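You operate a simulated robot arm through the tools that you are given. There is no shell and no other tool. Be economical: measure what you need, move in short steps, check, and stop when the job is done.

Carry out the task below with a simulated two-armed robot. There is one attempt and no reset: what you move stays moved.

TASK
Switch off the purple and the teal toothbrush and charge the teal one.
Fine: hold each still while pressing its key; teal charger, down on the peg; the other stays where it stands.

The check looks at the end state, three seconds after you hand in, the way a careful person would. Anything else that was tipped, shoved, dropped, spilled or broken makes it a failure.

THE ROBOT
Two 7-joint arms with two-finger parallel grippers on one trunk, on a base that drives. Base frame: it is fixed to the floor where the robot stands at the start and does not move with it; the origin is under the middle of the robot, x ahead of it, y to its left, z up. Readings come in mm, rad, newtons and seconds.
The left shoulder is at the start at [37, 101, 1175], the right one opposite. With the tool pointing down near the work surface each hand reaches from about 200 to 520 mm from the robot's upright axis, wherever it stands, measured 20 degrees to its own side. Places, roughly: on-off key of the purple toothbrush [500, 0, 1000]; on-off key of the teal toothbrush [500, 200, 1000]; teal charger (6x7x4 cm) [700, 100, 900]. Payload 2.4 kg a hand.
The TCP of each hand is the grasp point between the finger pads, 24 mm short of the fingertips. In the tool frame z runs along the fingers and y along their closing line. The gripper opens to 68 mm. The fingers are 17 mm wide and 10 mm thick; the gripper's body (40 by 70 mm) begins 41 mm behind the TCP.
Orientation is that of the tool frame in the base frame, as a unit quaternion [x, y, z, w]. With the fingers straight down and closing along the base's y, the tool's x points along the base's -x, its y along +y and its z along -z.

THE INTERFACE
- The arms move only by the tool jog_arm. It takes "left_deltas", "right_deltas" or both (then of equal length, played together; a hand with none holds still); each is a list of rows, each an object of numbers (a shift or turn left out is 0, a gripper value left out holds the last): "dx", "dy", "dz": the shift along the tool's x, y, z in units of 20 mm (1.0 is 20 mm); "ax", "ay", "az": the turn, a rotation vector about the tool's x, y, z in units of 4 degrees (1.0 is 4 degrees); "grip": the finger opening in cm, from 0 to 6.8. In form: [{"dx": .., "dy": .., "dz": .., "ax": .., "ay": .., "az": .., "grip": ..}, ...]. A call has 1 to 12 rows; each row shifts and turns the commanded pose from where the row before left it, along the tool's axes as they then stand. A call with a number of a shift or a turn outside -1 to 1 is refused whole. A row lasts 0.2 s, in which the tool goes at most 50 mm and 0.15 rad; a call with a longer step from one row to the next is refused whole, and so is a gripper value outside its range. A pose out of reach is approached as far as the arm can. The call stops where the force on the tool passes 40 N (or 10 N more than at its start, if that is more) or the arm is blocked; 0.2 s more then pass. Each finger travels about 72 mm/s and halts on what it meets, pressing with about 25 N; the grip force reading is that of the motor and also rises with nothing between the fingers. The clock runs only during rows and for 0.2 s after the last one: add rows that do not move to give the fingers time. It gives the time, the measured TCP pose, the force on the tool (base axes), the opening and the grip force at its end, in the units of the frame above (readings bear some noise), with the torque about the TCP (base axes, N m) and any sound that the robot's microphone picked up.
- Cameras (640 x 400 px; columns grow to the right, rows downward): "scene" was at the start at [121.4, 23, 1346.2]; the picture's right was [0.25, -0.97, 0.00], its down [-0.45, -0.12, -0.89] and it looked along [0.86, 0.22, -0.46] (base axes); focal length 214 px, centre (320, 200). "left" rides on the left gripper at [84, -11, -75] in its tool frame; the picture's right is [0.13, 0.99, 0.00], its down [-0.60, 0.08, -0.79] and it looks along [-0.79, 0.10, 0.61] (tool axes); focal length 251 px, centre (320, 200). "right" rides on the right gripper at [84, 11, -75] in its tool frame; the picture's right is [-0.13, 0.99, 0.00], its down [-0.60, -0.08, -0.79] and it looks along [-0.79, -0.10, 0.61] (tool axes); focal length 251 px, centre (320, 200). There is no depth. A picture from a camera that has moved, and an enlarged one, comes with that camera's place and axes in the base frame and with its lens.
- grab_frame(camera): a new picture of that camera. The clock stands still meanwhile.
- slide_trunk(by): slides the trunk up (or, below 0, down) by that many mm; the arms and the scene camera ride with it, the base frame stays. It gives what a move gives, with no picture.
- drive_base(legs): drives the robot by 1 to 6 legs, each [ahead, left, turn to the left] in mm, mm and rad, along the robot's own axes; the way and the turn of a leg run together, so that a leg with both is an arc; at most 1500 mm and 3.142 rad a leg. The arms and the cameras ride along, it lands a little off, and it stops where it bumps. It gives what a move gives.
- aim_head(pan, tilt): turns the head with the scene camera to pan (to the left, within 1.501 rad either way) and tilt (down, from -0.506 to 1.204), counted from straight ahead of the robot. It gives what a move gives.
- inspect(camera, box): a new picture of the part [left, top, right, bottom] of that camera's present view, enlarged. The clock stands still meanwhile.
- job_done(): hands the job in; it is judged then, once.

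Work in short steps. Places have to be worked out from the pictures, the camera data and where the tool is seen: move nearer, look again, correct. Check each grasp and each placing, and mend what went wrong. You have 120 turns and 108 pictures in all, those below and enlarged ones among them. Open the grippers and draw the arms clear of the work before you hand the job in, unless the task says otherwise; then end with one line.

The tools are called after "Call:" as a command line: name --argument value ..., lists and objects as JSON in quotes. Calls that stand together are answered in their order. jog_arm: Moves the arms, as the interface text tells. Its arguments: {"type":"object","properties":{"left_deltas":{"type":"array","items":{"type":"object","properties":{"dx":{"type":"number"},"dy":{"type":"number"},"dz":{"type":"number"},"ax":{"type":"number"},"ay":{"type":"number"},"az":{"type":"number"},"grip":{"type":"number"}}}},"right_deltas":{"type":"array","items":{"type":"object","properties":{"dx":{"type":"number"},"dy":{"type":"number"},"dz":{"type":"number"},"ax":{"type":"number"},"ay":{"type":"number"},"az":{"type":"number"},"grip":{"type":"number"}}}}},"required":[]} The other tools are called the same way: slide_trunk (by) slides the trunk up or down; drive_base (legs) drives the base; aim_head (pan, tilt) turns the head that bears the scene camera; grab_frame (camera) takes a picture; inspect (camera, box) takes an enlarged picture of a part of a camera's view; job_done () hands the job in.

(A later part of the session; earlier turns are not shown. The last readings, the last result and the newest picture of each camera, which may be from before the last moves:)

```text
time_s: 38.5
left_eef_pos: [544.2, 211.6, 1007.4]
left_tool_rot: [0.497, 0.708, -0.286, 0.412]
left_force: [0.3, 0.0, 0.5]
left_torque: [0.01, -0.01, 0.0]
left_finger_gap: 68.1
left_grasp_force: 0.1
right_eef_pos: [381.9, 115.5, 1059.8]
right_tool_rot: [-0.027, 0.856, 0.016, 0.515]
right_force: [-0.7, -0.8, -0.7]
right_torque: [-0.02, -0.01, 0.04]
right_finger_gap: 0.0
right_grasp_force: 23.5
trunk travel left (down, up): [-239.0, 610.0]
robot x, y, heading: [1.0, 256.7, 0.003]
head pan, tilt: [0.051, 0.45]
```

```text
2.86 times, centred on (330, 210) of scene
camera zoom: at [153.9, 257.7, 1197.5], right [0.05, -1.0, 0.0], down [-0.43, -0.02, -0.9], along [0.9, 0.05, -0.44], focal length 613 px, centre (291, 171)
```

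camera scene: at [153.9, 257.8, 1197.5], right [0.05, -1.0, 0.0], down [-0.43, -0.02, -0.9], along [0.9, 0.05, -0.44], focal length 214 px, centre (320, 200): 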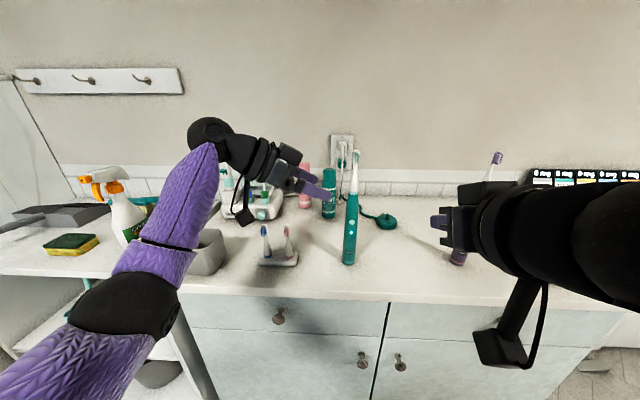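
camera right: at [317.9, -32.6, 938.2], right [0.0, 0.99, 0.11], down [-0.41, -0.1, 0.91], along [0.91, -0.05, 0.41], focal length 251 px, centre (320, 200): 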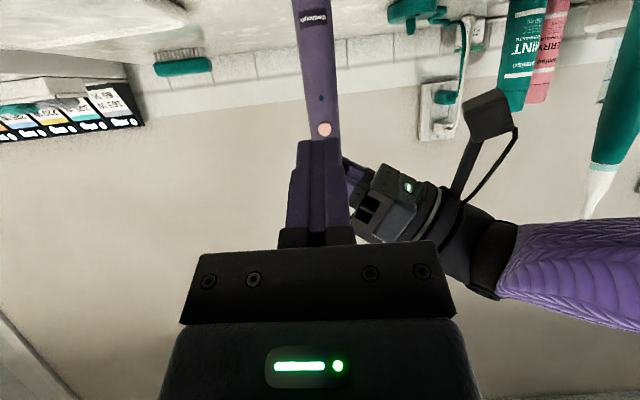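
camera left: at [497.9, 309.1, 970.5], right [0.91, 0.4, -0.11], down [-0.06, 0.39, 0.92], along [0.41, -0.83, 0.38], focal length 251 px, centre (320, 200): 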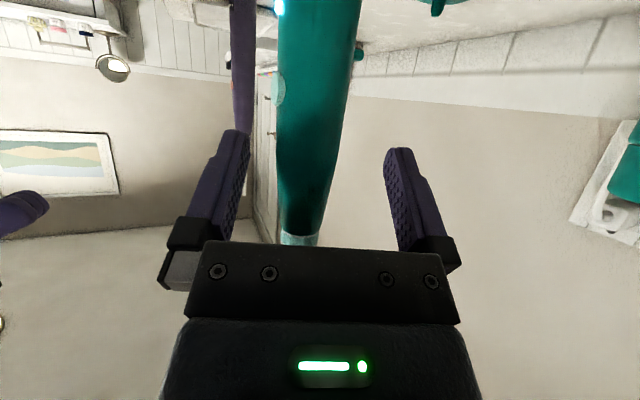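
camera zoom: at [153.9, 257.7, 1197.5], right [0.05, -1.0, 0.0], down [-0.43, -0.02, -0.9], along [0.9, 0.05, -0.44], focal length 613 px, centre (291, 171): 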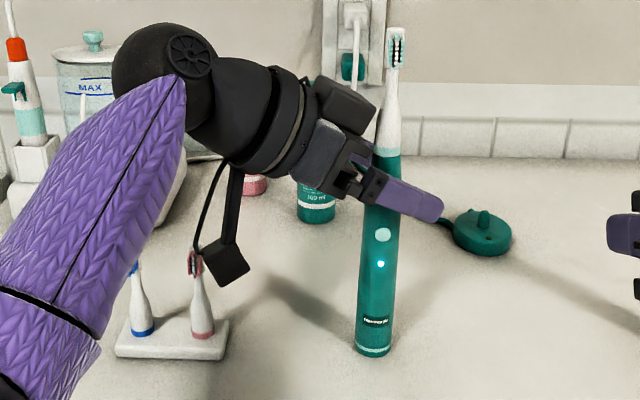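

Now the brush is ~2.5 mm left of centre (near view is more accurate); I correct and close.

Call:
jog_arm --left_deltas '[{"dx": -0.1, "dy": -0.13, "dz": -0.05}, {}, {"grip": 4}, {"grip": 3}, {"grip": 2.4}, {"grip": 2}, {"grip": 1.5}, {"grip": 1}, {"grip": 0.5}, {}, {}]'

Call:
grab_frame --camera "left"

Call:
inspect --camera "scene" --box '[250, 140, 410, 280]'

```text
time_s: 40.9
left_eef_pos: [540.8, 211.5, 1010.3]
left_tool_rot: [0.498, 0.707, -0.287, 0.413]
left_force: [-0.1, -0.6, -0.7]
left_torque: [0.01, 0.05, 0.01]
left_finger_gap: 22.9
left_grasp_force: 25.4
right_eef_pos: [382.3, 116.0, 1060.5]
right_tool_rot: [-0.027, 0.856, 0.016, 0.516]
right_force: [0.4, 0.9, 0.7]
right_torque: [-0.02, -0.01, 0.01]
right_finger_gap: 0.0
right_grasp_force: 23.8
trunk travel left (down, up): [-239.0, 610.0]
robot x, y, heading: [4.5, 251.5, -0.0]
head pan, tilt: [0.051, 0.45]
```

```text
73 pictures are left
camera left: at [495.1, 308.8, 973.0], right [0.91, 0.4, -0.11], down [-0.06, 0.39, 0.92], along [0.41, -0.83, 0.38], focal length 251 px, centre (320, 200)
```

left: 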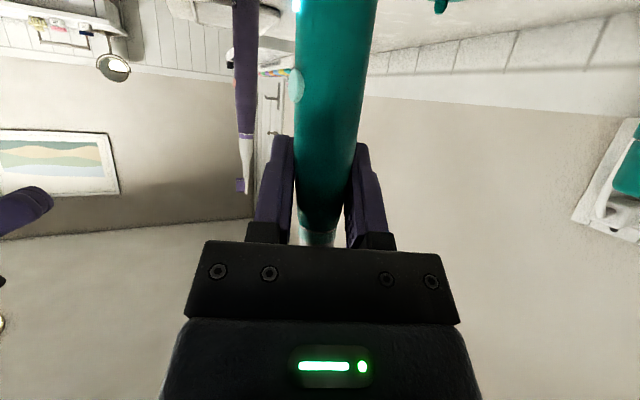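

```text
2.86 times, centred on (330, 210) of scene
camera zoom: at [153.9, 257.7, 1197.5], right [0.05, -1.0, 0.0], down [-0.43, -0.02, -0.9], along [0.9, 0.05, -0.44], focal length 613 px, centre (291, 171)
```

zoom: 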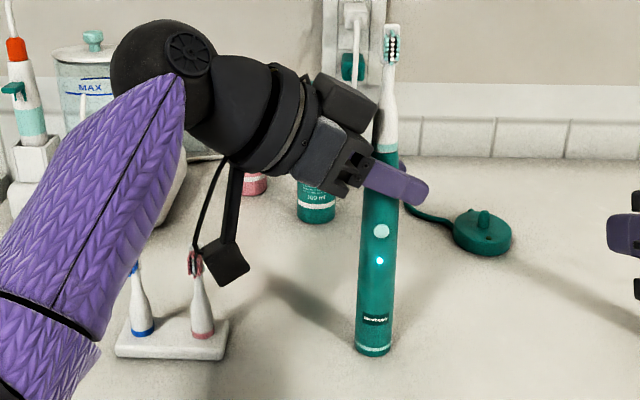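

Identical hold to the purple one, so the press pose maps over: right TCP ≈ (502,213,979). I bring it to 28 mm short.

Call:
jog_arm --right_deltas '[{"dx": 0.165, "dy": 0.574, "dz": 0.776}, {"dx": 0.165, "dy": 0.574, "dz": 0.776}, {"dx": 0.165, "dy": 0.574, "dz": 0.776}, {"dx": 0.165, "dy": 0.574, "dz": 0.776}, {"dx": 0.165, "dy": 0.574, "dz": 0.776}, {"dx": 0.165, "dy": 0.574, "dz": 0.776}, {"dx": 0.165, "dy": 0.574, "dz": 0.776}, {"dx": 0.165, "dy": 0.574, "dz": 0.776}, {}]'

Call:
grab_frame --camera "right"

Call:
grab_frame --camera "left"

```text
time_s: 42.9
left_eef_pos: [541.5, 211.3, 1009.3]
left_tool_rot: [0.498, 0.707, -0.287, 0.412]
left_force: [-0.6, -0.7, 0.5]
left_torque: [0.0, 0.01, -0.01]
left_finger_gap: 22.9
left_grasp_force: 25.2
right_eef_pos: [470.2, 212.7, 977.0]
right_tool_rot: [-0.028, 0.856, 0.016, 0.515]
right_force: [-0.3, -0.3, 0.2]
right_torque: [-0.03, 0.05, 0.01]
right_finger_gap: 0.3
right_grasp_force: 24.0
trunk travel left (down, up): [-239.0, 610.0]
robot x, y, heading: [-2.4, 251.6, 0.001]
head pan, tilt: [0.051, 0.45]
```

```text
71 pictures are left
camera right: at [363.6, 216.9, 937.4], right [0.0, 0.99, 0.11], down [-0.41, -0.11, 0.9], along [0.91, -0.04, 0.41], focal length 251 px, centre (320, 200)
```

right: 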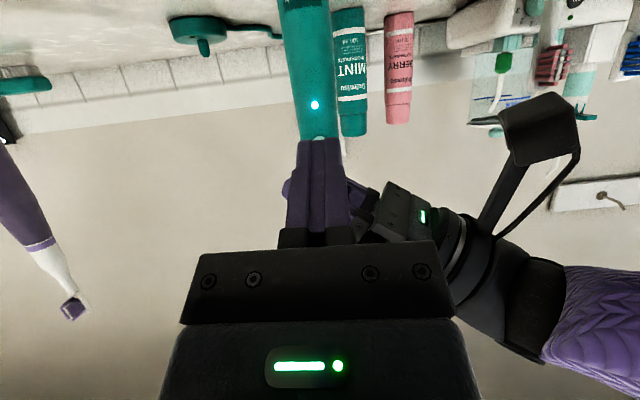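

```text
70 pictures are left
camera left: at [495.1, 308.9, 973.0], right [0.91, 0.4, -0.11], down [-0.06, 0.39, 0.92], along [0.41, -0.83, 0.38], focal length 251 px, centre (320, 200)
```

left: 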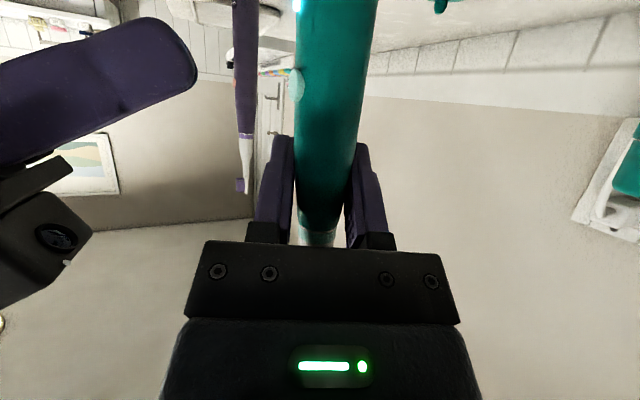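

Aligned the same way. I advance 28 mm with the 1.5 mm raise, stopping just short.

Call:
jog_arm --right_deltas '[{"dx": -0.066, "dz": -0.035}, {"dx": -0.131, "dz": 0.247}, {"dx": -0.131, "dz": 0.247}, {"dx": -0.131, "dz": 0.247}, {"dx": -0.131, "dz": 0.247}, {"dx": -0.131, "dz": 0.247}, {}]'

Call:
inspect --camera "left" --box '[220, 0, 400, 120]'

```text
time_s: 44.5
left_eef_pos: [540.3, 211.6, 1010.7]
left_tool_rot: [0.499, 0.706, -0.288, 0.411]
left_force: [-0.8, -0.1, 1.2]
left_torque: [-0.04, 0.07, 0.03]
left_finger_gap: 22.9
left_grasp_force: 24.8
right_eef_pos: [498.9, 213.2, 978.9]
right_tool_rot: [-0.028, 0.856, 0.017, 0.515]
right_force: [0.6, 0.0, -0.3]
right_torque: [-0.02, -0.02, 0.01]
right_finger_gap: 0.4
right_grasp_force: 23.5
trunk travel left (down, up): [-239.0, 610.0]
robot x, y, heading: [2.2, 251.6, -0.001]
head pan, tilt: [0.051, 0.45]
```

```text
3.33 times, centred on (310, 60) of left
camera zoom: at [495.0, 308.8, 973.0], right [0.91, 0.4, -0.11], down [-0.06, 0.39, 0.92], along [0.41, -0.83, 0.38], focal length 838 px, centre (353, 667)
```

zoom: 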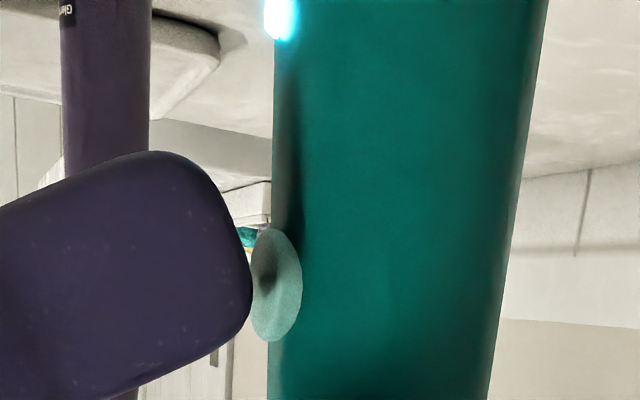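

Right in front of the key; about 2 mm to contact. I advance 3.5 mm in small steps.

Call:
jog_arm --right_deltas '[{"dx": -0.023, "dz": 0.044}, {"dx": -0.023, "dz": 0.044}, {"dx": -0.023, "dz": 0.044}, {"dx": -0.012, "dz": 0.022}, {}]'

Call:
inspect --camera "left" --box '[220, 0, 400, 120]'

```text
time_s: 45.7
left_eef_pos: [540.4, 211.8, 1009.4]
left_tool_rot: [0.497, 0.707, -0.287, 0.414]
left_force: [16.3, -0.2, -0.2]
left_torque: [-0.2, -0.33, -0.05]
left_finger_gap: 22.7
left_grasp_force: 24.8
right_eef_pos: [503.0, 214.7, 979.8]
right_tool_rot: [-0.028, 0.856, 0.017, 0.517]
right_force: [-19.1, -0.7, 6.8]
right_torque: [0.19, -0.13, -0.02]
right_finger_gap: 0.0
right_grasp_force: 23.8
trunk travel left (down, up): [-239.0, 610.0]
robot x, y, heading: [5.1, 249.7, -0.002]
head pan, tilt: [0.051, 0.45]
heard: click
```

```text
3.33 times, centred on (310, 60) of left
camera zoom: at [494.8, 309.1, 973.1], right [0.91, 0.4, -0.11], down [-0.06, 0.39, 0.92], along [0.41, -0.83, 0.38], focal length 838 px, centre (353, 667)
```

zoom: 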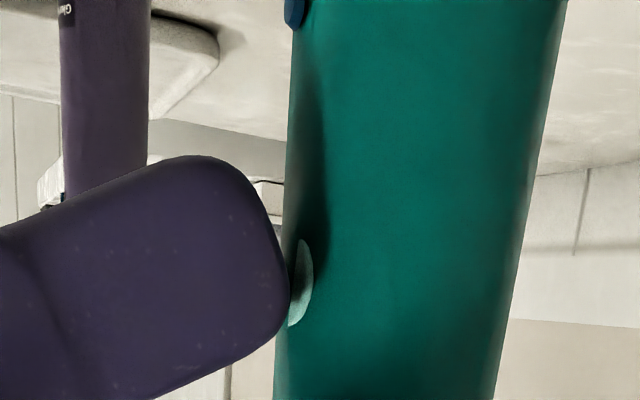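

Click, LED off; the brush tilted slightly in the grip. I back off the right hand and check.

Call:
jog_arm --right_deltas '[{"dx": 0.094, "dz": -0.176}, {"dx": 0.374, "dz": -0.706}, {"dx": 0.374, "dz": -0.706}, {"dx": 0.374, "dz": -0.706}, {"dx": 0.374, "dz": -0.706}, {"dx": 0.374, "dz": -0.706}, {"dy": -1}, {"dy": -1}, {"dy": -1}, {"dy": -1}, {"dy": -1}, {"dy": -1}]'

Call:
grab_frame --camera "left"

Call:
inspect --camera "scene" --box '[300, 130, 460, 270]'

```text
time_s: 48.3
left_eef_pos: [540.7, 210.9, 1009.3]
left_tool_rot: [0.497, 0.708, -0.287, 0.413]
left_force: [-0.4, 0.0, 4.5]
left_torque: [-0.04, 0.01, 0.0]
left_finger_gap: 22.7
left_grasp_force: 24.8
right_eef_pos: [425.8, 88.1, 980.3]
right_tool_rot: [-0.029, 0.856, 0.017, 0.515]
right_force: [0.0, -0.6, -0.3]
right_torque: [-0.01, 0.0, -0.03]
right_finger_gap: 0.0
right_grasp_force: 23.8
trunk travel left (down, up): [-239.0, 610.0]
robot x, y, heading: [0.3, 253.8, -0.0]
head pan, tilt: [0.051, 0.45]
```

```text
67 pictures are left
camera left: at [494.9, 308.9, 973.2], right [0.91, 0.4, -0.11], down [-0.06, 0.39, 0.92], along [0.41, -0.83, 0.38], focal length 251 px, centre (320, 200)
```

left: 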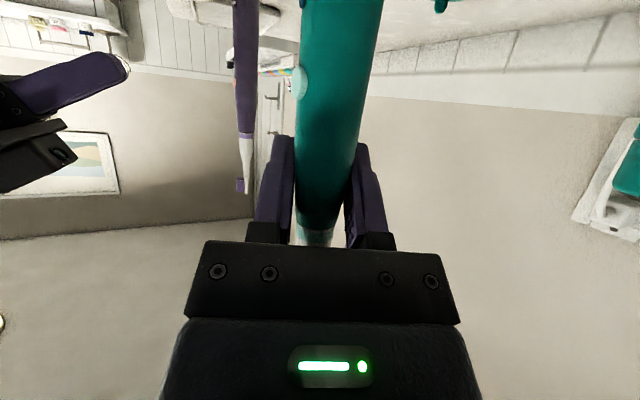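

```text
2.86 times, centred on (380, 200) of scene
camera zoom: at [153.6, 257.9, 1197.5], right [0.05, -1.0, 0.0], down [-0.43, -0.02, -0.9], along [0.9, 0.05, -0.44], focal length 613 px, centre (149, 200)
```

zoom: 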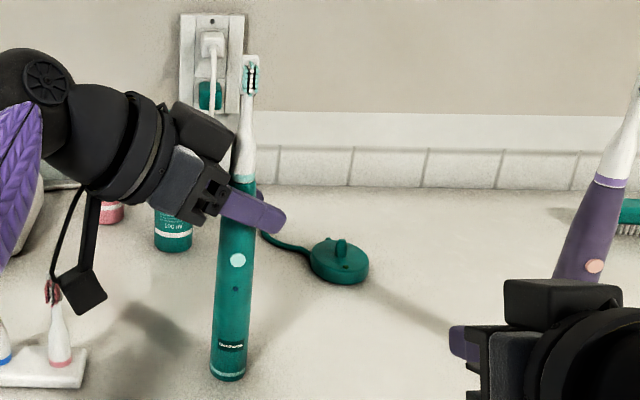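

Teal is off. The press tilted it about a degree in the grip, so I let it settle upright by re-gripping, and look at the charger with the right camera.

Call:
jog_arm --left_deltas '[{"grip": 2.6}, {"grip": 3.2}, {"grip": 3.6}, {}, {}, {}, {"grip": 3}, {"grip": 2.5}, {"grip": 2}, {"grip": 1}, {"grip": 0.5}, {}]'

Call:
inspect --camera "scene" --box '[320, 170, 440, 270]'

Call:
grab_frame --camera "right"

Call:
grab_frame --camera "left"

```text
time_s: 50.9
left_eef_pos: [540.9, 210.5, 1009.4]
left_tool_rot: [0.498, 0.707, -0.287, 0.412]
left_force: [0.3, -0.1, -0.3]
left_torque: [-0.05, 0.07, 0.02]
left_finger_gap: 22.7
left_grasp_force: 24.9
right_eef_pos: [427.5, 88.5, 981.3]
right_tool_rot: [-0.028, 0.856, 0.017, 0.516]
right_force: [-0.5, 0.5, -0.3]
right_torque: [-0.02, 0.01, 0.0]
right_finger_gap: 0.0
right_grasp_force: 23.3
trunk travel left (down, up): [-239.0, 610.0]
robot x, y, heading: [-1.6, 252.0, -0.006]
head pan, tilt: [0.051, 0.45]
```

```text
4.00 times, centred on (380, 220) of scene
camera zoom: at [153.9, 257.8, 1197.5], right [0.05, -1.0, 0.0], down [-0.43, -0.02, -0.9], along [0.9, 0.05, -0.44], focal length 858 px, centre (80, 120)
```

zoom: 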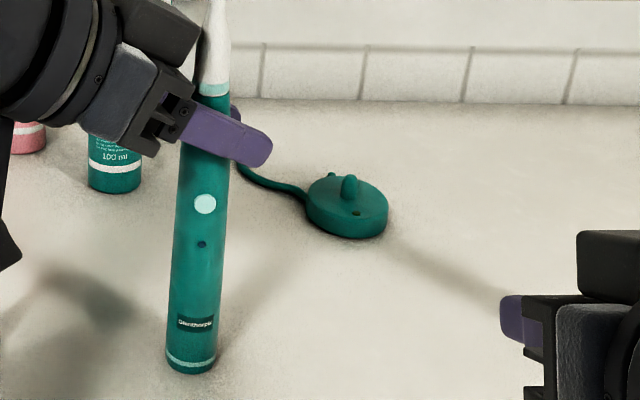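

```text
64 pictures are left
camera right: at [320.0, 92.1, 941.0], right [0.0, 0.99, 0.11], down [-0.41, -0.11, 0.91], along [0.91, -0.04, 0.41], focal length 251 px, centre (320, 200)
```

right: 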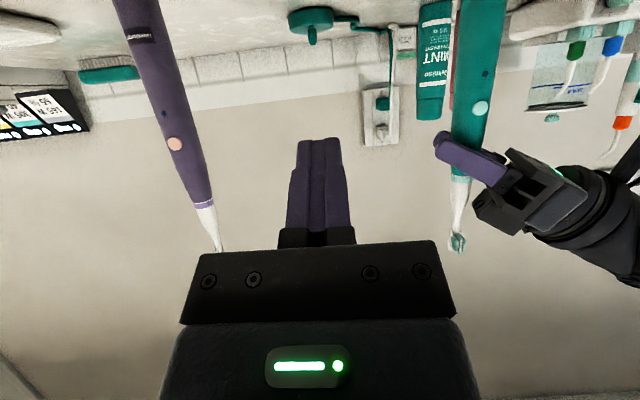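

```text
63 pictures are left
camera left: at [495.1, 308.8, 973.0], right [0.91, 0.4, -0.11], down [-0.06, 0.39, 0.92], along [0.41, -0.83, 0.38], focal length 251 px, centre (320, 200)
```

left: 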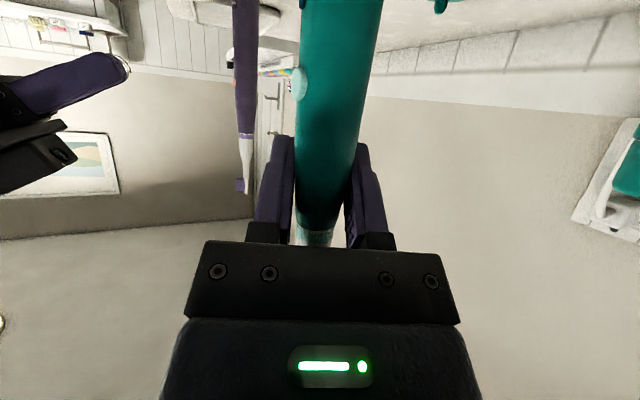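

I zoom on the charger from the right camera for the peg's shape and place.

Call:
inspect --camera "right" --box '[270, 0, 370, 60]'

Call:
inspect --camera "scene" --box '[370, 195, 410, 225]'

```text
6.40 times, centred on (320, 30) of right
camera zoom: at [320.0, 92.1, 941.0], right [0.0, 0.99, 0.11], down [-0.41, -0.11, 0.91], along [0.91, -0.04, 0.41], focal length 1609 px, centre (320, 1288)
```

zoom: 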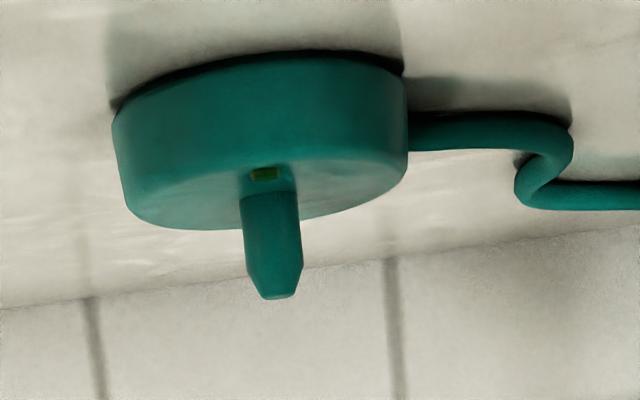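

```text
13.33 times, centred on (390, 210) of scene
camera zoom: at [153.9, 257.8, 1197.5], right [0.05, -1.0, 0.0], down [-0.43, -0.02, -0.9], along [0.9, 0.05, -0.44], focal length 2860 px, centre (-613, 67)
```

zoom: 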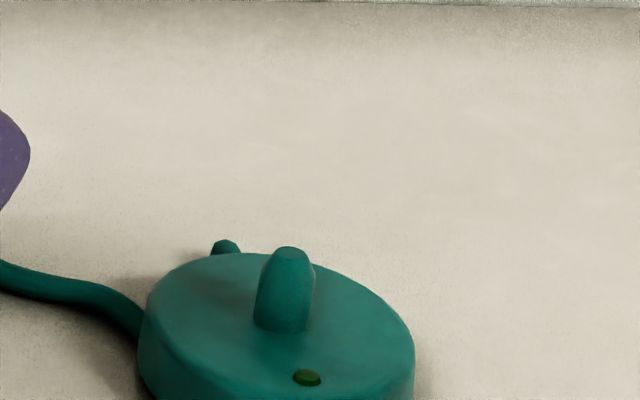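

Peg tip ≈ (702,91,~893). I lift the teal brush straight up 70 mm, and separately retract the right arm high, so that the base can drive.

Call:
jog_arm --left_deltas '[{"dx": -0.608, "dz": -0.347}, {"dx": -0.608, "dz": -0.347}, {"dx": -0.608, "dz": -0.347}, {"dx": -0.608, "dz": -0.347}, {"dx": -0.608, "dz": -0.347}, {"ax": 0.15, "az": -0.26}, {}]'

Call:
jog_arm --right_deltas '[{"dx": -0.588, "dy": 0.263, "dz": -0.894}, {"dx": -0.588, "dy": 0.263, "dz": -0.894}, {"dx": -0.588, "dy": 0.263, "dz": -0.894}, {"dx": -0.588, "dy": 0.263, "dz": -0.894}, {"dx": -0.588, "dy": 0.263, "dz": -0.894}, {"dx": -0.588, "dy": 0.263, "dz": -0.894}, {"dx": -0.588, "dy": 0.263, "dz": -0.894}, {"dx": -0.588, "dy": 0.263, "dz": -0.894}, {"dx": -0.588, "dy": 0.263, "dz": -0.894}]'

Call:
grab_frame --camera "scene"

Call:
grab_frame --camera "left"

```text
time_s: 52.5
left_eef_pos: [539.7, 209.6, 1079.5]
left_tool_rot: [0.495, 0.709, -0.296, 0.406]
left_force: [-0.4, -0.2, -1.5]
left_torque: [0.02, 0.01, -0.02]
left_finger_gap: 22.8
left_grasp_force: 24.9
right_eef_pos: [428.3, 88.3, 980.0]
right_tool_rot: [-0.028, 0.856, 0.017, 0.515]
right_force: [-0.3, -0.6, 0.7]
right_torque: [0.01, -0.02, 0.02]
right_finger_gap: 0.0
right_grasp_force: 23.7
trunk travel left (down, up): [-239.0, 610.0]
robot x, y, heading: [1.3, 253.1, -0.003]
head pan, tilt: [0.051, 0.45]
```

```text
time_s: 54.5
left_eef_pos: [538.8, 211.8, 1078.4]
left_tool_rot: [0.493, 0.711, -0.294, 0.407]
left_force: [0.1, -0.1, -0.9]
left_torque: [-0.02, -0.02, 0.0]
left_finger_gap: 22.4
left_grasp_force: 24.7
right_eef_pos: [329.3, 129.3, 1146.4]
right_tool_rot: [-0.027, 0.856, 0.016, 0.516]
right_force: [-0.4, 0.2, 0.4]
right_torque: [0.0, -0.03, -0.02]
right_finger_gap: 0.1
right_grasp_force: 23.0
trunk travel left (down, up): [-239.0, 610.0]
robot x, y, heading: [-0.5, 251.2, 0.002]
head pan, tilt: [0.051, 0.45]
```

```text
60 pictures are left
camera scene: at [153.9, 257.8, 1197.5], right [0.05, -1.0, 0.0], down [-0.43, -0.02, -0.9], along [0.9, 0.05, -0.44], focal length 214 px, centre (320, 200)
```

scene: 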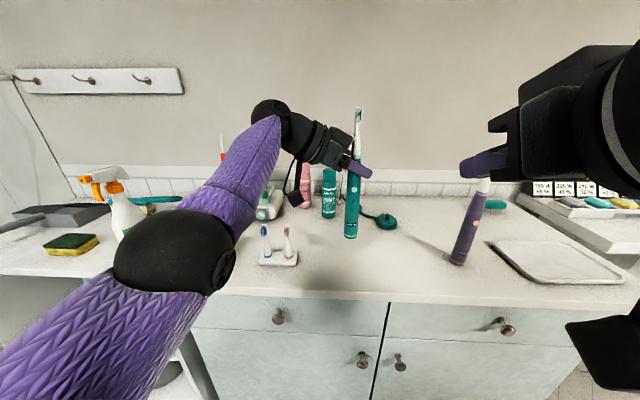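

```text
59 pictures are left
camera left: at [493.5, 307.7, 1042.1], right [0.91, 0.4, -0.13], down [-0.04, 0.4, 0.92], along [0.41, -0.83, 0.38], focal length 251 px, centre (320, 200)
```

left: 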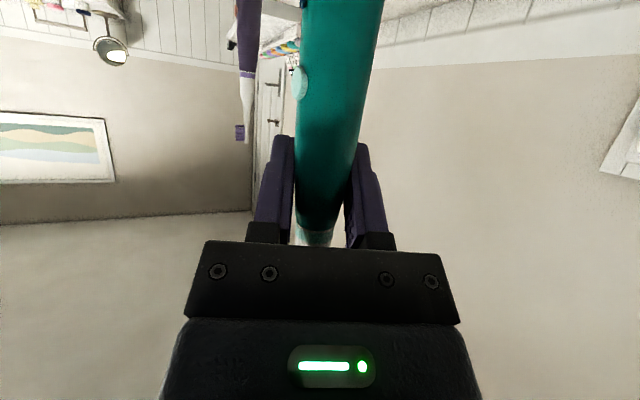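

Brush lifted cleanly. I drive 100 mm ahead and 120 mm right; the brush bottom (z≈928) clears the peg and everything on the way.

Call:
drive_base --legs '[[0, -120, 0], [100, 0, 0]]'

Call:
grab_frame --camera "scene"

```text
time_s: 56.5
left_eef_pos: [639.3, 87.6, 1077.9]
left_tool_rot: [0.494, 0.71, -0.295, 0.406]
left_force: [0.3, -0.1, -1.0]
left_torque: [0.04, -0.02, 0.01]
left_finger_gap: 22.5
left_grasp_force: 25.4
right_eef_pos: [427.3, 8.6, 1146.4]
right_tool_rot: [-0.028, 0.856, 0.017, 0.515]
right_force: [0.3, 0.7, 0.0]
right_torque: [0.01, 0.01, 0.04]
right_finger_gap: 0.1
right_grasp_force: 23.4
trunk travel left (down, up): [-239.0, 610.0]
robot x, y, heading: [97.2, 132.3, -0.002]
head pan, tilt: [0.051, 0.45]
```

```text
58 pictures are left
camera scene: at [252.7, 136.8, 1197.4], right [0.05, -1.0, 0.0], down [-0.44, -0.02, -0.9], along [0.9, 0.04, -0.44], focal length 214 px, centre (320, 200)
```

scene: 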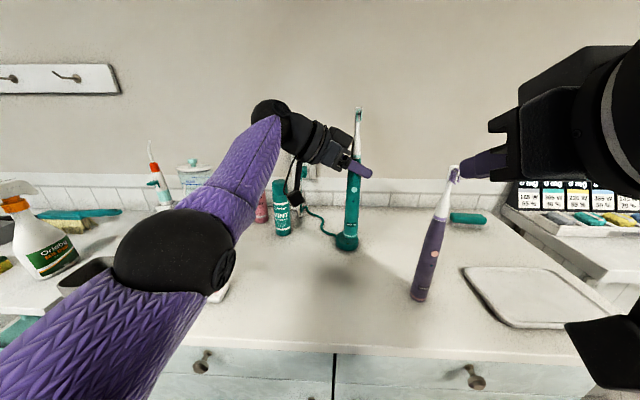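

Base arrived at (97,132). I turn the right hand downwards and a little left so its camera can look at the charger from the right side as a second view.

Call:
jog_arm --right_deltas '[{"ay": 1}, {"ay": 1}, {"ay": 1}, {"ay": 1}, {"ay": 1}, {"ay": 1}, {"ay": 1}, {"ay": 1}, {"ay": 1}, {"ay": 1}, {"ay": 1}, {"ay": 1}]'

Call:
jog_arm --right_deltas '[{"ax": -0.25, "az": -1}, {"ax": -0.25, "az": -1}, {"ax": -0.25, "az": -1}, {"ax": -0.25, "az": -1}, {"ax": -0.25, "az": -1}, {}]'

Call:
grab_frame --camera "right"

Call:
inspect --camera "scene" --box '[300, 200, 400, 262]'

```text
time_s: 59.1
left_eef_pos: [638.2, 88.9, 1078.0]
left_tool_rot: [0.493, 0.711, -0.294, 0.406]
left_force: [0.6, 0.1, -1.2]
left_torque: [0.01, 0.03, 0.01]
left_finger_gap: 22.9
left_grasp_force: 25.3
right_eef_pos: [427.5, 8.4, 1147.6]
right_tool_rot: [-0.032, 0.992, 0.004, 0.122]
right_force: [0.6, -0.3, -0.4]
right_torque: [-0.01, -0.02, 0.0]
right_finger_gap: 0.0
right_grasp_force: 23.9
trunk travel left (down, up): [-239.0, 610.0]
robot x, y, heading: [100.9, 129.3, -0.003]
head pan, tilt: [0.051, 0.45]
```

```text
time_s: 60.5
left_eef_pos: [638.3, 89.0, 1078.8]
left_tool_rot: [0.494, 0.71, -0.295, 0.406]
left_force: [-0.2, -0.1, -1.6]
left_torque: [0.02, 0.0, 0.02]
left_finger_gap: 22.6
left_grasp_force: 25.5
right_eef_pos: [428.2, 9.9, 1147.5]
right_tool_rot: [-0.209, 0.97, 0.025, 0.12]
right_force: [0.3, -0.1, 0.6]
right_torque: [-0.03, 0.0, -0.01]
right_finger_gap: 0.0
right_grasp_force: 23.7
trunk travel left (down, up): [-239.0, 610.0]
robot x, y, heading: [97.4, 137.4, 0.002]
head pan, tilt: [0.051, 0.45]
```

```text
57 pictures are left
camera right: at [331.4, -22.9, 1198.8], right [-0.29, 0.96, 0.03], down [0.39, 0.09, 0.92], along [0.87, 0.28, -0.4], focal length 251 px, centre (320, 200)
```

right: 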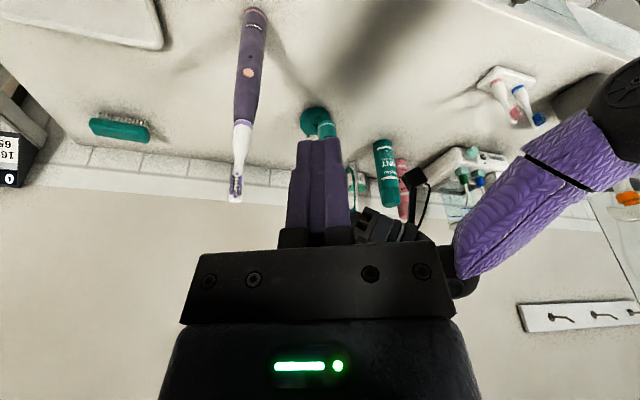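

```text
6.40 times, centred on (350, 231) of scene
camera zoom: at [252.4, 136.8, 1197.4], right [0.05, -1.0, 0.0], down [-0.44, -0.02, -0.9], along [0.9, 0.04, -0.44], focal length 1373 px, centre (128, 2)
```

zoom: 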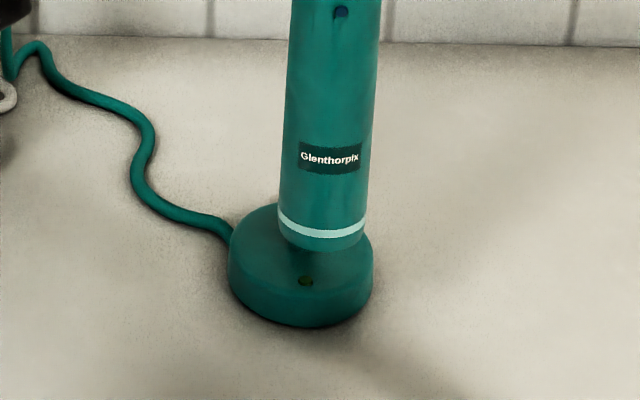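

The fingers hide the view; I pitch the right hand 16° forward so the charger moves clear of them.

Call:
jog_arm --right_deltas '[{"ay": -1, "dy": -1}, {"ay": -1, "dy": -1}, {"ay": -1, "dy": -1}, {"ay": -1}, {}]'

Call:
grab_frame --camera "right"

```text
time_s: 61.7
left_eef_pos: [637.9, 88.9, 1078.6]
left_tool_rot: [0.494, 0.71, -0.295, 0.406]
left_force: [-1.0, 0.2, -1.2]
left_torque: [0.01, 0.01, -0.02]
left_finger_gap: 22.9
left_grasp_force: 24.8
right_eef_pos: [453.8, -45.2, 1148.5]
right_tool_rot: [-0.203, 0.944, 0.054, 0.254]
right_force: [-0.2, -0.3, -0.1]
right_torque: [0.04, 0.05, 0.03]
right_finger_gap: 0.2
right_grasp_force: 24.3
trunk travel left (down, up): [-239.0, 610.0]
robot x, y, heading: [101.1, 132.2, -0.002]
head pan, tilt: [0.051, 0.45]
```

```text
55 pictures are left
camera right: at [348.2, -81.1, 1169.1], right [-0.3, 0.95, 0.06], down [0.15, -0.02, 0.99], along [0.94, 0.31, -0.13], focal length 251 px, centre (320, 200)
```

right: 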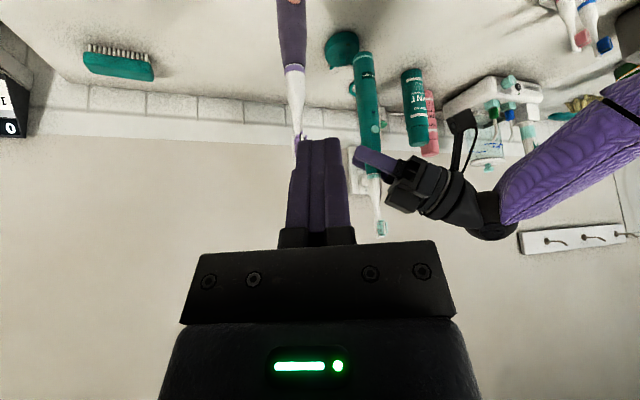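

Both charger and brush bottom are visible now; I zoom in.

Call:
inspect --camera "right" --box '[310, 20, 390, 70]'

```text
8.00 times, centred on (350, 45) of right
camera zoom: at [348.2, -81.1, 1169.1], right [-0.3, 0.95, 0.06], down [0.15, -0.02, 0.99], along [0.94, 0.31, -0.13], focal length 2012 px, centre (80, 1440)
```

zoom: 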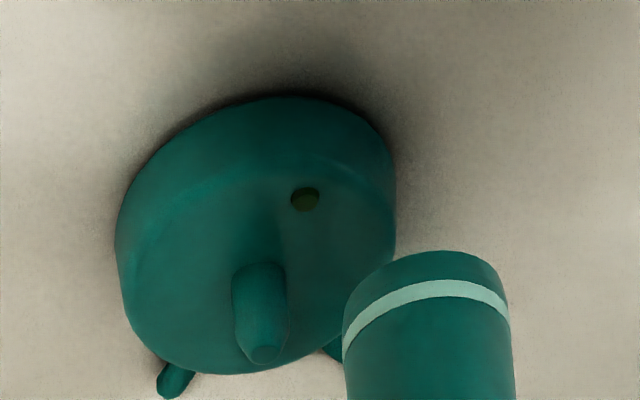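

Fits: brush bottom ≈ (638,90,928), peg ≈ (704,90,892). I move the brush +60 mm in x at this height, then look again from both sides.

Call:
jog_arm --left_deltas '[{"dx": -0.1365, "dy": 0.706, "dz": 0.214}, {"dx": -0.1365, "dy": 0.706, "dz": 0.214}, {"dx": -0.1365, "dy": 0.706, "dz": 0.214}, {"dx": -0.1365, "dy": 0.706, "dz": 0.214}, {}]'

Call:
inspect --camera "right" --box '[310, 20, 390, 70]'

Call:
inspect --camera "scene" --box '[310, 190, 390, 250]'

```text
time_s: 62.9
left_eef_pos: [642.8, 90.5, 1069.1]
left_tool_rot: [0.494, 0.71, -0.294, 0.407]
left_force: [0.2, 0.3, -1.4]
left_torque: [0.01, 0.03, 0.0]
left_finger_gap: 22.6
left_grasp_force: 25.2
left hand out of reach, approached as far as the arm can: row 1, 2, 3, 4
right_eef_pos: [454.0, -44.2, 1145.7]
right_tool_rot: [-0.203, 0.944, 0.055, 0.254]
right_force: [0.0, -0.5, 0.5]
right_torque: [0.01, 0.0, 0.04]
right_finger_gap: 0.0
right_grasp_force: 23.6
trunk travel left (down, up): [-239.0, 610.0]
robot x, y, heading: [99.5, 133.2, 0.003]
head pan, tilt: [0.051, 0.45]
```

```text
8.00 times, centred on (350, 45) of right
camera zoom: at [348.2, -81.0, 1169.2], right [-0.3, 0.95, 0.06], down [0.15, -0.02, 0.99], along [0.94, 0.31, -0.13], focal length 2012 px, centre (80, 1440)
```

zoom: 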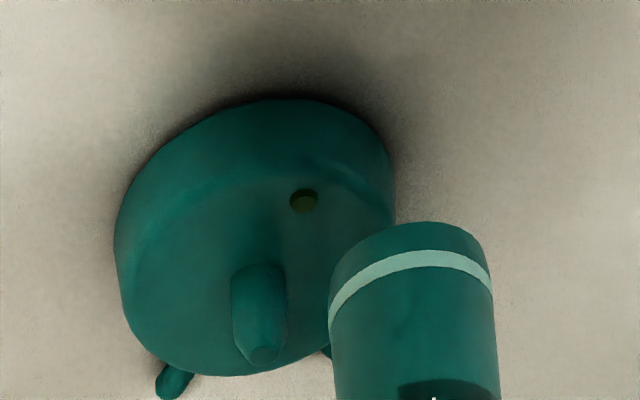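

```text
6.67 times, centred on (350, 220) of scene
camera zoom: at [252.4, 136.8, 1197.5], right [0.05, -1.0, 0.0], down [-0.44, -0.02, -0.9], along [0.9, 0.04, -0.44], focal length 1430 px, centre (120, 67)
```

zoom: 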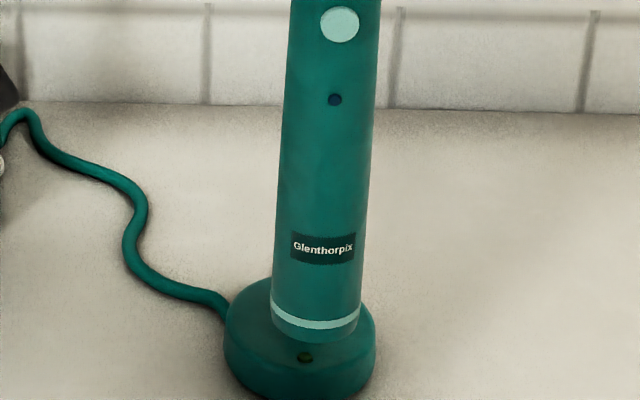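

The arm is at its reach limit here. I undo the shift, then drive the base further ahead instead.

Call:
jog_arm --left_deltas '[{"dx": 0.1365, "dy": -0.706, "dz": -0.214}, {"dx": 0.1365, "dy": -0.706, "dz": -0.214}, {"dx": 0.1365, "dy": -0.706, "dz": -0.214}, {"dx": 0.1365, "dy": -0.706, "dz": -0.214}, {}]'

```text
time_s: 64.1
left_eef_pos: [583.2, 89.2, 1068.6]
left_tool_rot: [0.494, 0.71, -0.294, 0.407]
left_force: [-0.1, 0.3, -1.6]
left_torque: [0.0, 0.0, 0.02]
left_finger_gap: 22.7
left_grasp_force: 24.6
right_eef_pos: [455.2, -45.0, 1147.4]
right_tool_rot: [-0.202, 0.944, 0.054, 0.254]
right_force: [-0.8, 0.1, 0.3]
right_torque: [0.02, 0.0, -0.04]
right_finger_gap: 0.0
right_grasp_force: 23.7
trunk travel left (down, up): [-239.0, 610.0]
robot x, y, heading: [96.7, 133.0, 0.002]
head pan, tilt: [0.051, 0.45]
```

Now I retract the right hand higher and back so it clears the purple brush, then drive 90 mm ahead.

Call:
jog_arm --right_deltas '[{"dx": 0.243, "dy": 0.064, "dz": -0.835}, {"dx": 0.243, "dy": 0.064, "dz": -0.835}, {"dx": 0.243, "dy": 0.064, "dz": -0.835}, {"dx": 0.243, "dy": 0.064, "dz": -0.835}, {"dx": 0.243, "dy": 0.064, "dz": -0.835}, {}]'

Call:
drive_base --legs '[[90, 0, 0]]'

Call:
grab_frame --camera "scene"

Call:
grab_frame --camera "right"

```text
time_s: 65.5
left_eef_pos: [584.1, 88.6, 1070.7]
left_tool_rot: [0.494, 0.71, -0.295, 0.406]
left_force: [-0.4, -1.2, -1.1]
left_torque: [0.0, 0.01, 0.02]
left_finger_gap: 22.7
left_grasp_force: 25.5
right_eef_pos: [392.9, -67.2, 1207.4]
right_tool_rot: [-0.202, 0.944, 0.054, 0.254]
right_force: [0.1, 0.9, 0.3]
right_torque: [0.03, -0.03, -0.02]
right_finger_gap: 0.0
right_grasp_force: 23.7
trunk travel left (down, up): [-239.0, 610.0]
robot x, y, heading: [99.6, 131.9, 0.006]
head pan, tilt: [0.051, 0.45]
```

```text
time_s: 66.6
left_eef_pos: [675.8, 90.8, 1069.8]
left_tool_rot: [0.494, 0.711, -0.295, 0.405]
left_force: [-0.2, 0.1, -1.2]
left_torque: [0.02, 0.04, 0.0]
left_finger_gap: 22.4
left_grasp_force: 24.5
right_eef_pos: [484.1, -66.8, 1208.1]
right_tool_rot: [-0.203, 0.944, 0.055, 0.254]
right_force: [-1.1, -0.4, -0.3]
right_torque: [0.01, -0.01, 0.01]
right_finger_gap: 0.1
right_grasp_force: 23.7
trunk travel left (down, up): [-239.0, 610.0]
robot x, y, heading: [189.7, 132.7, -0.001]
head pan, tilt: [0.051, 0.45]
```

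```text
51 pictures are left
camera scene: at [344.2, 137.0, 1197.4], right [0.05, -1.0, 0.0], down [-0.44, -0.02, -0.9], along [0.9, 0.05, -0.44], focal length 214 px, centre (320, 200)
```

scene: 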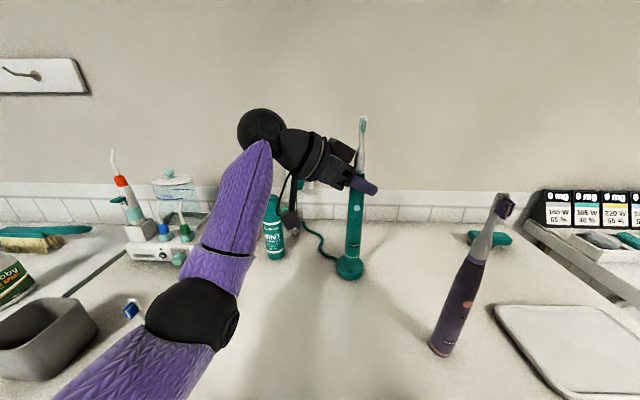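

```text
50 pictures are left
camera right: at [378.5, -102.7, 1229.8], right [-0.31, 0.95, 0.06], down [0.15, -0.02, 0.99], along [0.94, 0.31, -0.13], focal length 251 px, centre (320, 200)
```

right: 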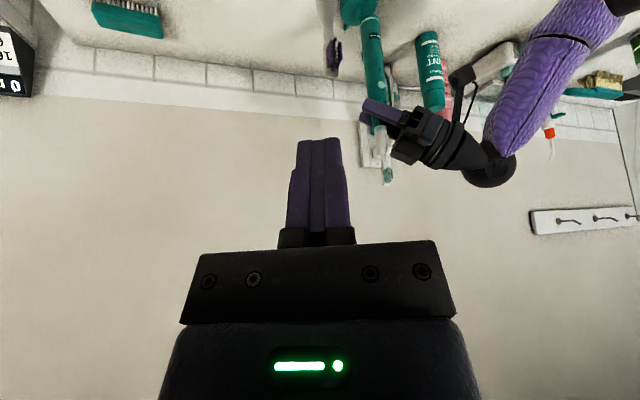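

The left elbow looks close to the brush-head stand; I look there before going on.

Call:
aim_head --pan 0.75 --tilt 0.75

Call:
grab_frame --camera "scene"

```text
time_s: 67.7
left_eef_pos: [674.4, 88.6, 1069.2]
left_tool_rot: [0.495, 0.71, -0.295, 0.406]
left_force: [0.4, 0.3, -0.3]
left_torque: [0.01, 0.04, -0.02]
left_finger_gap: 22.6
left_grasp_force: 25.3
right_eef_pos: [484.9, -66.5, 1207.4]
right_tool_rot: [-0.203, 0.944, 0.054, 0.254]
right_force: [-0.4, -0.1, -0.6]
right_torque: [0.01, -0.02, 0.03]
right_finger_gap: 0.0
right_grasp_force: 23.9
trunk travel left (down, up): [-239.0, 610.0]
robot x, y, heading: [191.4, 134.9, 0.001]
head pan, tilt: [0.75, 0.75]
```

```text
49 pictures are left
camera scene: at [312.8, 188.8, 1171.1], right [0.68, -0.73, 0.0], down [-0.5, -0.46, -0.73], along [0.54, 0.5, -0.68], focal length 214 px, centre (320, 200)
```

scene: 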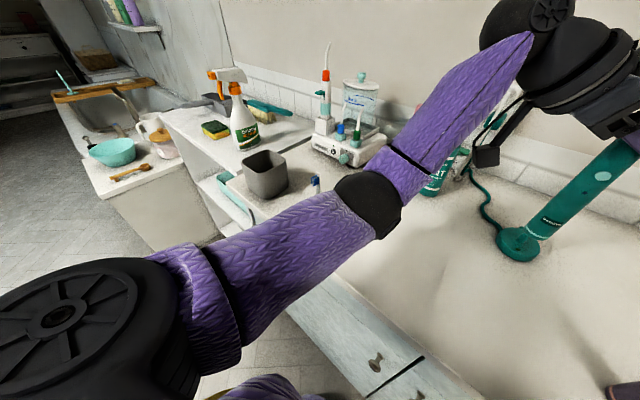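

The elbow is at about (466,260,1018), well clear of the stand. I look back, move the brush another 24 mm in +x, and pitch the right camera down to see the charger.

Call:
aim_head --pan 0.05 --tilt 0.6

Call:
jog_arm --left_deltas '[{"dx": -0.109, "dy": 0.565, "dz": 0.171}, {"dx": -0.109, "dy": 0.565, "dz": 0.171}, {}]' --right_deltas '[{"ay": 1}, {"ay": 1}, {"ay": 0.5}]'

Call:
inspect --camera "scene" --box '[310, 170, 410, 240]'

Call:
grab_frame --camera "right"

```text
time_s: 68.7
left_eef_pos: [676.4, 90.2, 1070.0]
left_tool_rot: [0.494, 0.71, -0.295, 0.406]
left_force: [0.4, 0.2, -1.2]
left_torque: [-0.01, -0.03, -0.02]
left_finger_gap: 22.7
left_grasp_force: 24.6
right_eef_pos: [484.2, -67.7, 1207.1]
right_tool_rot: [-0.203, 0.944, 0.054, 0.254]
right_force: [0.4, 0.0, -0.2]
right_torque: [-0.01, -0.01, 0.0]
right_finger_gap: 0.2
right_grasp_force: 23.5
trunk travel left (down, up): [-239.0, 610.0]
robot x, y, heading: [186.6, 132.3, 0.005]
head pan, tilt: [0.051, 0.6]
```

```text
time_s: 69.5
left_eef_pos: [698.6, 89.6, 1069.0]
left_tool_rot: [0.494, 0.71, -0.294, 0.407]
left_force: [0.4, -0.3, -1.5]
left_torque: [0.0, -0.01, 0.0]
left_finger_gap: 22.7
left_grasp_force: 25.0
right_eef_pos: [483.8, -66.5, 1209.4]
right_tool_rot: [-0.207, 0.963, 0.037, 0.17]
right_force: [0.2, 1.0, 0.3]
right_torque: [-0.02, -0.02, -0.02]
right_finger_gap: 0.0
right_grasp_force: 23.6
trunk travel left (down, up): [-239.0, 610.0]
robot x, y, heading: [189.5, 133.6, -0.001]
head pan, tilt: [0.051, 0.6]
```

```text
5.71 times, centred on (360, 205) of scene
camera zoom: at [340.4, 136.8, 1183.9], right [0.05, -1.0, 0.0], down [-0.56, -0.03, -0.82], along [0.82, 0.04, -0.57], focal length 1226 px, centre (91, 171)
```

zoom: 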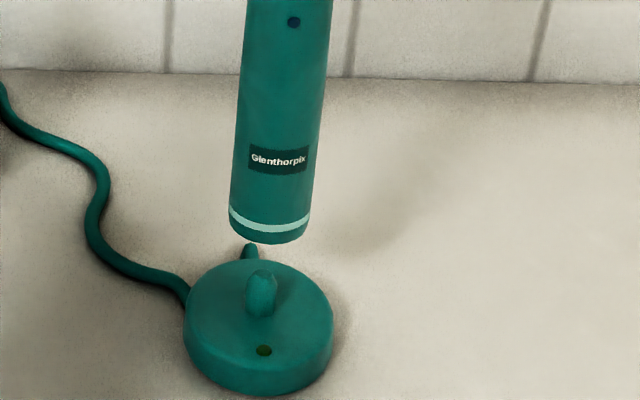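

```text
47 pictures are left
camera right: at [382.3, -100.3, 1249.2], right [-0.3, 0.95, 0.04], down [0.3, 0.05, 0.95], along [0.91, 0.3, -0.3], focal length 251 px, centre (320, 200)
```

right: 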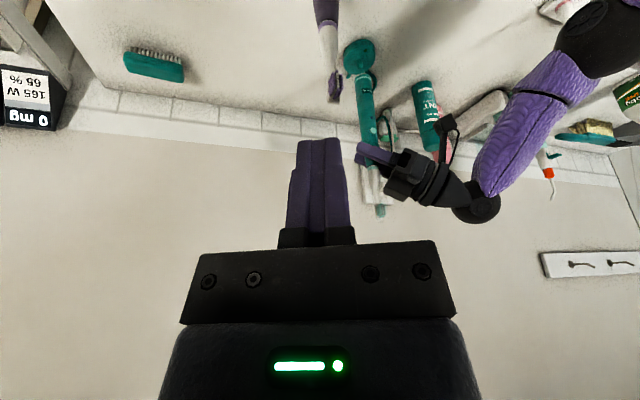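

Scene puts brush bottom at (699,90,919). I zoom in on the right view for the depth check.

Call:
inspect --camera "right" --box '[325, 30, 405, 80]'

```text
8.00 times, centred on (365, 55) of right
camera zoom: at [382.3, -100.3, 1249.2], right [-0.3, 0.95, 0.04], down [0.3, 0.05, 0.95], along [0.91, 0.3, -0.3], focal length 2012 px, centre (-40, 1360)
```

zoom: 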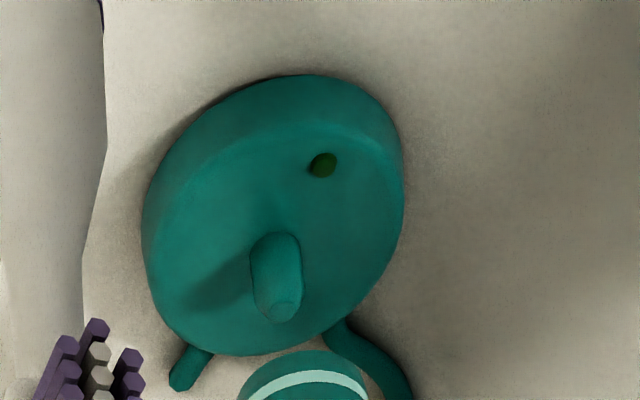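

Combining rays, the peg is at about (704.5,90,889). I move the brush over it (+5.5 mm x) and lower 20 mm to hover ~10 mm above the tip.

Call:
jog_arm --left_deltas '[{"dx": 0.4125, "dy": 0.14, "dz": 0.28}, {"dx": 0.4125, "dy": 0.14, "dz": 0.28}, {}]'

Call:
inspect --camera "right" --box '[325, 30, 405, 80]'

Call:
inspect --camera "scene" --box '[330, 180, 400, 230]'

```text
time_s: 70.3
left_eef_pos: [703.9, 88.5, 1049.7]
left_tool_rot: [0.494, 0.71, -0.294, 0.406]
left_force: [0.1, 0.2, -1.6]
left_torque: [-0.07, -0.01, -0.05]
left_finger_gap: 22.8
left_grasp_force: 24.8
right_eef_pos: [483.7, -66.3, 1208.5]
right_tool_rot: [-0.207, 0.963, 0.037, 0.17]
right_force: [0.5, -0.3, 0.0]
right_torque: [-0.01, 0.0, -0.01]
right_finger_gap: 0.3
right_grasp_force: 24.2
trunk travel left (down, up): [-239.0, 610.0]
robot x, y, heading: [192.4, 134.4, -0.002]
head pan, tilt: [0.051, 0.6]
```

```text
8.00 times, centred on (365, 55) of right
camera zoom: at [382.3, -100.3, 1249.1], right [-0.3, 0.95, 0.04], down [0.3, 0.05, 0.95], along [0.91, 0.3, -0.3], focal length 2012 px, centre (-40, 1360)
```

zoom: 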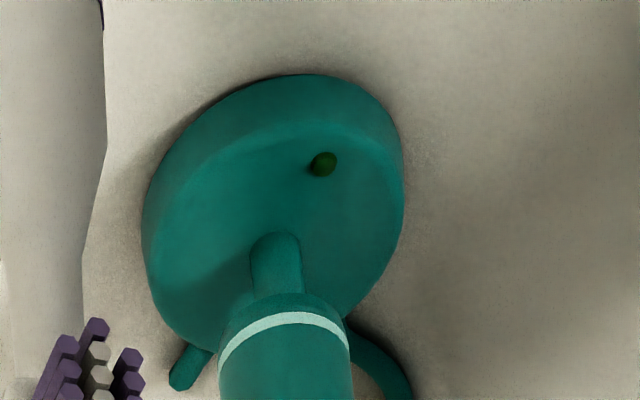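

```text
8.00 times, centred on (365, 205) of scene
camera zoom: at [340.4, 136.8, 1183.9], right [0.05, -1.0, 0.0], down [-0.56, -0.03, -0.82], along [0.82, 0.04, -0.57], focal length 1716 px, centre (-40, 160)
```

zoom: 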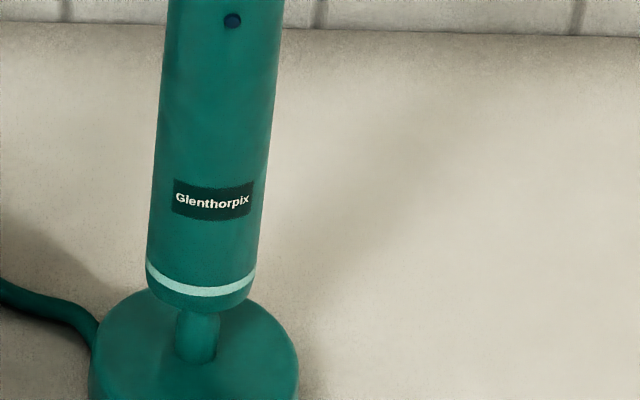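

Scene alignment in y is within ~0.5 mm. I zoom further from the right camera to judge x.

Call:
inspect --camera "right" --box '[345, 55, 377, 80]'

Call:
inspect --camera "left" --box '[240, 0, 440, 130]'

```text
16.00 times, centred on (361, 68) of right
camera zoom: at [382.3, -100.3, 1249.1], right [-0.3, 0.95, 0.04], down [0.3, 0.05, 0.95], along [0.91, 0.3, -0.3], focal length 4023 px, centre (-336, 2320)
```

zoom: 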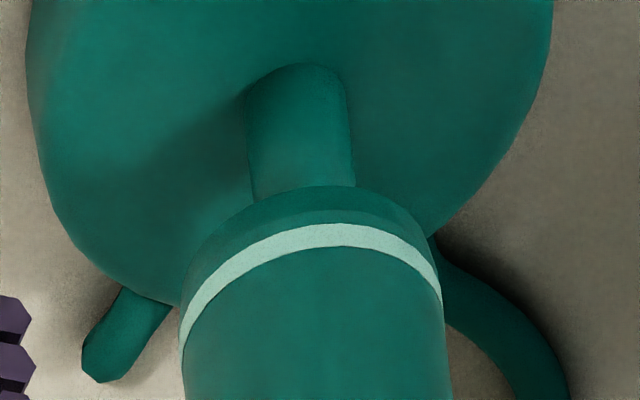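

```text
3.08 times, centred on (340, 65) of left
camera zoom: at [657.7, 186.1, 1011.9], right [0.91, 0.4, -0.13], down [-0.04, 0.4, 0.92], along [0.41, -0.83, 0.38], focal length 774 px, centre (258, 615)
```

zoom: 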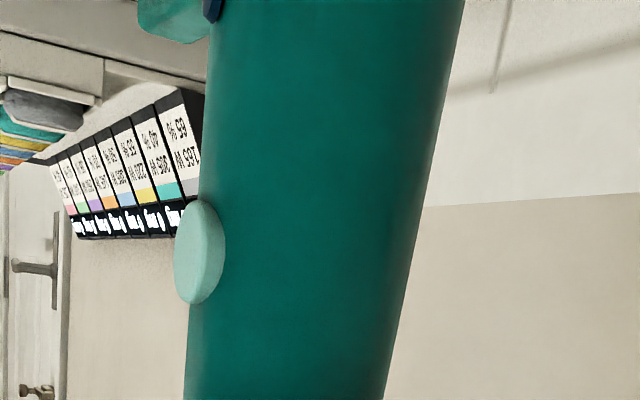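

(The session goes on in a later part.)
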